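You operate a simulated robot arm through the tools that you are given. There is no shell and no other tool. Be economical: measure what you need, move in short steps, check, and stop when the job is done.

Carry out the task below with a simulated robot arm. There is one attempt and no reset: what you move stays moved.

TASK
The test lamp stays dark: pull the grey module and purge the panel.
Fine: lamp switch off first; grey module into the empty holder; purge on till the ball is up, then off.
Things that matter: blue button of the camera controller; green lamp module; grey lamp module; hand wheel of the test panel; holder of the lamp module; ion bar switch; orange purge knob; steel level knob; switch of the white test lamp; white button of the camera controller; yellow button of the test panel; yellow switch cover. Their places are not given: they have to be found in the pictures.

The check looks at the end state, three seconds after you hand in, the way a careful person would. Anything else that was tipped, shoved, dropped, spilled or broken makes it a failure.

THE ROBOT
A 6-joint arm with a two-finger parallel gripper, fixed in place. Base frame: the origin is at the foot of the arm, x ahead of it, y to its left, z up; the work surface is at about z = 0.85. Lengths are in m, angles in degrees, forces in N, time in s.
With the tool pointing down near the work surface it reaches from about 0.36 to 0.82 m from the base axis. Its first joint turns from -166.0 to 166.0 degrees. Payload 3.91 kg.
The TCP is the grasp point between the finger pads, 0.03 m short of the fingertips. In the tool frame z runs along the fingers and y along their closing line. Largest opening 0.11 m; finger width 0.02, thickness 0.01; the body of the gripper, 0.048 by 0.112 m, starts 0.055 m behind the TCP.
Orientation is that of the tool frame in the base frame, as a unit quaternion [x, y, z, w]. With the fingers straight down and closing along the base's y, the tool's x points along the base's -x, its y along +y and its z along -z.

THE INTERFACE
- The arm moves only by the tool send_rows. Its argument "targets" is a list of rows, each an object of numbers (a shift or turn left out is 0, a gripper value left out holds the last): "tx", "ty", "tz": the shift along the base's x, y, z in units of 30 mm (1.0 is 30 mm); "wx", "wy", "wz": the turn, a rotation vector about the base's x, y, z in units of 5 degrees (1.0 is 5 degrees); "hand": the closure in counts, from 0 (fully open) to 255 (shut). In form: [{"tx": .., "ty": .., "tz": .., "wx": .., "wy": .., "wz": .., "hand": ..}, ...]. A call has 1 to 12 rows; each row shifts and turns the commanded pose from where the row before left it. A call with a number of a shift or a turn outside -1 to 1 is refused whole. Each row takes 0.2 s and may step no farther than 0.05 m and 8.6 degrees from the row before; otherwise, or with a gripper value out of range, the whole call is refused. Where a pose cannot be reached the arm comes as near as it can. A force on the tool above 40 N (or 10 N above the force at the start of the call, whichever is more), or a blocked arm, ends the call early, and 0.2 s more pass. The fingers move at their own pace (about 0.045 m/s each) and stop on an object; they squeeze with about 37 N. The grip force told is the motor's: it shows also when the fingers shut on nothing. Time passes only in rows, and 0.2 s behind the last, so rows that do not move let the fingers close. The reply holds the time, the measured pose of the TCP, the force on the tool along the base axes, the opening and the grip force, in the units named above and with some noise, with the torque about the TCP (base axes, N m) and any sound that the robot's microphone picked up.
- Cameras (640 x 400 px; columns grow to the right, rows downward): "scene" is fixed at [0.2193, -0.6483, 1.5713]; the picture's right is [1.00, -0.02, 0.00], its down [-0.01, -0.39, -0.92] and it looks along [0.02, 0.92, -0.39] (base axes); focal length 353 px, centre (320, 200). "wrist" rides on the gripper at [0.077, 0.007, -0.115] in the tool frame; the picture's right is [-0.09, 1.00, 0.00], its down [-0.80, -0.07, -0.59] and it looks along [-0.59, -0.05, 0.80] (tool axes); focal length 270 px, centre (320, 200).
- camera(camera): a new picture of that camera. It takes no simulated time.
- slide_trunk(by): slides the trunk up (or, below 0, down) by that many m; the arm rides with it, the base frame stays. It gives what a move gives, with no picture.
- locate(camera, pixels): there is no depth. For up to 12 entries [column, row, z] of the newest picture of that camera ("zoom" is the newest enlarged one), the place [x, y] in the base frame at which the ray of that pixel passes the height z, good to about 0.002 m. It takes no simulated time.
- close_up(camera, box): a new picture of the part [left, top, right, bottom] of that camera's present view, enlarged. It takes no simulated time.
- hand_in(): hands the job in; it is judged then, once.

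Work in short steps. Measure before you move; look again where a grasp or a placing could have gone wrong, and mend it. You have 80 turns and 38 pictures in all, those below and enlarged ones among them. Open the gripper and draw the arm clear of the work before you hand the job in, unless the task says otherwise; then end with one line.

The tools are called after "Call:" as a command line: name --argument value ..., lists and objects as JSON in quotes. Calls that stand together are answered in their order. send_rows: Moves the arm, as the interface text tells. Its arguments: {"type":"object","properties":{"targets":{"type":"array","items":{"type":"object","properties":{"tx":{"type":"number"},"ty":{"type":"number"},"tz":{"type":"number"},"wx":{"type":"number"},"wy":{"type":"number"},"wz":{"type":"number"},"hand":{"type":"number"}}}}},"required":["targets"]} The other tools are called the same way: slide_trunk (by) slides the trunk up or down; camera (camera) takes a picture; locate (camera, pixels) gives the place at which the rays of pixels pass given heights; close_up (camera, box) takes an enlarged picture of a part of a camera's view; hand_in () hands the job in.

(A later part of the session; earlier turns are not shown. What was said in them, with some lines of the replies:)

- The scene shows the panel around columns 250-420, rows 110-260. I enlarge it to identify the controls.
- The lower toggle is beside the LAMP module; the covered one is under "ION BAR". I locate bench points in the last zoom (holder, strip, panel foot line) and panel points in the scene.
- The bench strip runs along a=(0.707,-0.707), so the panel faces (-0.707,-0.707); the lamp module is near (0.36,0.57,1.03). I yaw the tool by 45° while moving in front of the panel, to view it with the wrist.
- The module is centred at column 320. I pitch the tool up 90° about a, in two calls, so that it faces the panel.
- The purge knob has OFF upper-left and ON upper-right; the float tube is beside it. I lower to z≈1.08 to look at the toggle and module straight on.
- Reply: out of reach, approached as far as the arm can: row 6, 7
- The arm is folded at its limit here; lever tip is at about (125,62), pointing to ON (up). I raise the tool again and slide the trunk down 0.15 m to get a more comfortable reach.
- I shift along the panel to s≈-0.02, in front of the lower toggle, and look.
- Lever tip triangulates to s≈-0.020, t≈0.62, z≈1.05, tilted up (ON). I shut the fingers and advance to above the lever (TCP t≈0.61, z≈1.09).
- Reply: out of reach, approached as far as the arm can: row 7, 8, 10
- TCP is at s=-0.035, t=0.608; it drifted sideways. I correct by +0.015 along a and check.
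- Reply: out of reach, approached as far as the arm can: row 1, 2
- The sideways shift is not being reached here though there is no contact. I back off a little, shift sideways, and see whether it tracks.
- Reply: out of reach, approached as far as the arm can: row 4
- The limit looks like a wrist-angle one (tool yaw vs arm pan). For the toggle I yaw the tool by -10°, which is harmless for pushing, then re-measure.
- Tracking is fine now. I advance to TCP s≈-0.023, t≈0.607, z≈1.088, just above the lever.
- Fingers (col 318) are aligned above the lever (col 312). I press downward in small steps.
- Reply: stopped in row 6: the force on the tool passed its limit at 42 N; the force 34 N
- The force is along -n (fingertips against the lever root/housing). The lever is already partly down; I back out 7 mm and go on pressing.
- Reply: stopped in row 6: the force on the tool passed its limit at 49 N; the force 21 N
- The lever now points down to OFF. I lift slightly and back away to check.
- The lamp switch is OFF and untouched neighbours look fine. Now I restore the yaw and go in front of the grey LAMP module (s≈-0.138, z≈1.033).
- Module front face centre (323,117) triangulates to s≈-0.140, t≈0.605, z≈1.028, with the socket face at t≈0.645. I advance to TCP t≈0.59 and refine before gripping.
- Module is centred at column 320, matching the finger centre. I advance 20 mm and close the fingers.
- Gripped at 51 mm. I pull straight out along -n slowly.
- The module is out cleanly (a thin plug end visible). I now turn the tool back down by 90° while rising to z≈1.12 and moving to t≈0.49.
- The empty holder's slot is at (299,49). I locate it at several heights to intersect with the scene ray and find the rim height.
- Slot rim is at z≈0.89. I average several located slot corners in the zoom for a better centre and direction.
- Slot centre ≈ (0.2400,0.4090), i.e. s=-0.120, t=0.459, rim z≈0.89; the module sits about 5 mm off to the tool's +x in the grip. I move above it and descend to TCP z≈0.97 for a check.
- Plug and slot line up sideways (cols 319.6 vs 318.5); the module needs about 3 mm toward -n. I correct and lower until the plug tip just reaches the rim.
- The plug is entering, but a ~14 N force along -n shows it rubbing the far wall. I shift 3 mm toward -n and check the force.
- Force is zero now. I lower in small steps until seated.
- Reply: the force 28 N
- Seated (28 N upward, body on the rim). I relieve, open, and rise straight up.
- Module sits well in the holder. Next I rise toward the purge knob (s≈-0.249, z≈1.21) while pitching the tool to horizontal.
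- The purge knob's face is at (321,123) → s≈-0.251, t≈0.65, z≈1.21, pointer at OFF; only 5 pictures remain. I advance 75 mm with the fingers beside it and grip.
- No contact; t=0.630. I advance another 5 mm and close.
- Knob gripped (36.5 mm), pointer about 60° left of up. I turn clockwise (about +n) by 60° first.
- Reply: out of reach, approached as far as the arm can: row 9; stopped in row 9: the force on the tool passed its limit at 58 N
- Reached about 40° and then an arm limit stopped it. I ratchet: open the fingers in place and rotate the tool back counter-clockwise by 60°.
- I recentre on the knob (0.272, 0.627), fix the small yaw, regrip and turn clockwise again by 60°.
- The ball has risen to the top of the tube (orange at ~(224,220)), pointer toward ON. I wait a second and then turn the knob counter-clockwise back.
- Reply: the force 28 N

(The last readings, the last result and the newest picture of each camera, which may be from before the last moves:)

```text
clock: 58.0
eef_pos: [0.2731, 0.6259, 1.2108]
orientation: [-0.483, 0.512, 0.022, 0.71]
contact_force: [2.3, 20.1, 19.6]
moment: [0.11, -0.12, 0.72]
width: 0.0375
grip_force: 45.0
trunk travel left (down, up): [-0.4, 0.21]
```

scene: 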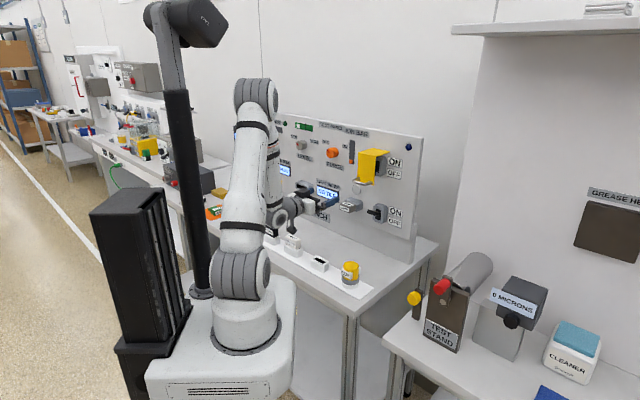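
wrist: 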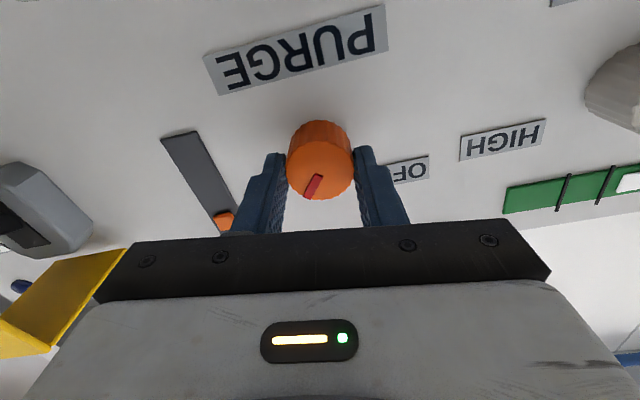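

Turned back 50° with some side force building. I open, rotate forward 45° to regrip, and check the pose.

Call:
send_rows --targets '[{"hand": 80}, {}, {}, {"wx": 0.7071, "wy": 0.7071}, {"wx": 0.7071, "wy": 0.7071}, {"wx": 0.7071, "wy": 0.7071}, {"wx": 0.7071, "wy": 0.7071}, {"wx": 0.7071, "wy": 0.7071}, {"wx": 0.7071, "wy": 0.7071}, {"wx": 0.7071, "wy": 0.7071}, {"wx": 0.7071, "wy": 0.7071}, {"wx": 0.7071, "wy": 0.7071}]'

```text
clock: 60.6
eef_pos: [0.2741, 0.6263, 1.2109]
orientation: [-0.247, 0.66, 0.292, 0.647]
contact_force: [0.6, 1.5, -0.1]
moment: [0.01, 0.02, 0.02]
width: 0.0757
grip_force: 0.1
trunk travel left (down, up): [-0.4, 0.21]
```

Centred well enough. I regrip and turn counter-clockwise further, up to 50° or until the stop.

Call:
send_rows --targets '[{"hand": 255}, {}, {}, {}]'

Call:
send_rows --targets '[{"wx": -0.7071, "wy": -0.7071}, {"wx": -0.7071, "wy": -0.7071}, {"wx": -0.7071, "wy": -0.7071}, {"wx": -0.7071, "wy": -0.7071}, {"wx": -0.7071, "wy": -0.7071}, {"wx": -0.7071, "wy": -0.7071}]'

Call:
camera --camera "wrist"

```text
clock: 61.6
eef_pos: [0.2736, 0.627, 1.2101]
orientation: [-0.247, 0.66, 0.29, 0.647]
contact_force: [-1.2, 2.6, 1.0]
moment: [0.05, -0.03, 0.29]
width: 0.037
grip_force: 45.5
trunk travel left (down, up): [-0.4, 0.21]
```

```text
clock: 63.0
eef_pos: [0.2747, 0.6273, 1.2108]
orientation: [-0.411, 0.571, 0.114, 0.701]
contact_force: [1.5, 9.0, 5.9]
moment: [0.44, -0.45, 0.38]
width: 0.0369
grip_force: 45.3
trunk travel left (down, up): [-0.4, 0.21]
```

```text
2 pictures are left
```

wrist: 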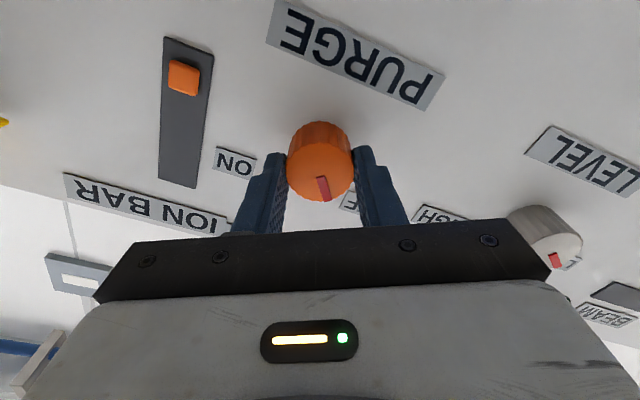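

The ball is down, but the pointer (323,188) is about 12-15° short of OFF. I turn a further 15°.

Call:
send_rows --targets '[{"wx": -0.7071, "wy": -0.7071}, {"wx": -0.7071, "wy": -0.7071}, {"wx": -0.7071, "wy": -0.7071}, {}]'

```text
clock: 64.0
eef_pos: [0.2745, 0.6261, 1.2085]
orientation: [-0.483, 0.514, 0.023, 0.709]
contact_force: [2.2, -2.6, -2.1]
moment: [0.06, 0.79, -0.03]
width: 0.0376
grip_force: 45.3
trunk travel left (down, up): [-0.4, 0.21]
```

A moment of ~0.6 N m about the knob axis now resists: the OFF stop is reached. I open and back straight out.

Call:
send_rows --targets '[{"hand": 60}, {}, {}, {"tx": -0.4, "ty": -0.4}, {"tx": -0.6, "ty": -0.6}, {"tx": -0.7, "ty": -0.7}, {"tx": -0.7, "ty": -0.7}, {"hand": 0}, {}]'

Call:
camera --camera "wrist"

```text
clock: 66.0
eef_pos: [0.2016, 0.5534, 1.2103]
orientation: [-0.483, 0.513, 0.023, 0.709]
contact_force: [0.6, 0.6, 0.0]
moment: [0.0, -0.01, -0.02]
width: 0.1097
grip_force: 0.2
trunk travel left (down, up): [-0.4, 0.21]
```

```text
1 pictures are left
```

wrist: 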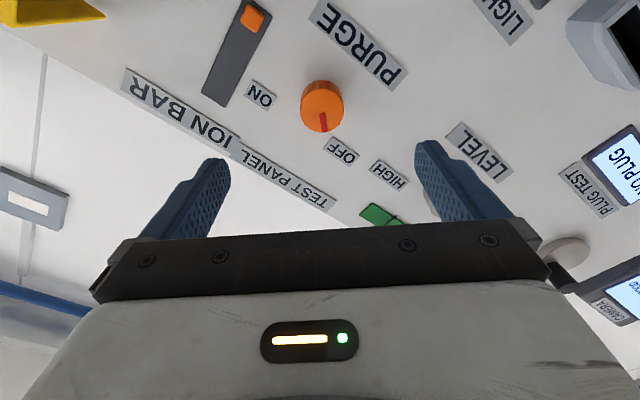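

Pointer is at OFF, ball down at rest again. I draw the arm farther away and use the last picture for an overall check.

Call:
send_rows --targets '[{"tx": -0.3, "ty": -0.3, "tz": 0.6}, {"tx": -0.3, "ty": -0.3, "tz": 0.7}, {"tx": -0.3, "ty": -0.3, "tz": 0.7}, {"tz": 0.8}, {"tz": 0.8}, {"tz": 0.8}, {"tz": 0.6}]'

Call:
camera --camera "scene"

```text
clock: 67.7
eef_pos: [0.1855, 0.5225, 1.3491]
orientation: [-0.485, 0.517, 0.01, 0.705]
contact_force: [0.1, 0.0, 0.1]
moment: [-0.05, 0.02, 0.01]
width: 0.1101
grip_force: 0.2
trunk travel left (down, up): [-0.4, 0.21]
```

```text
0 pictures are left
```

scene: 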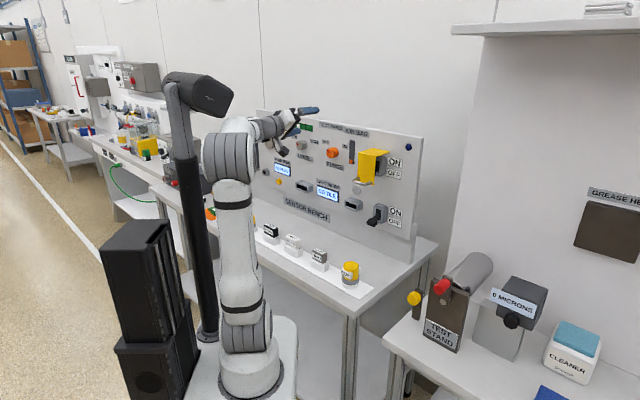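

Everything looks right: switch off, grey module in the holder, purge knob at OFF, the rest untouched and the arm clear. I hand in.

Call:
hand_in

```text
The job is handed in.
```

The job is handed in: the lamp switch is off, the grey module is in the empty holder, and the purge ran until the ball was up and is now off.
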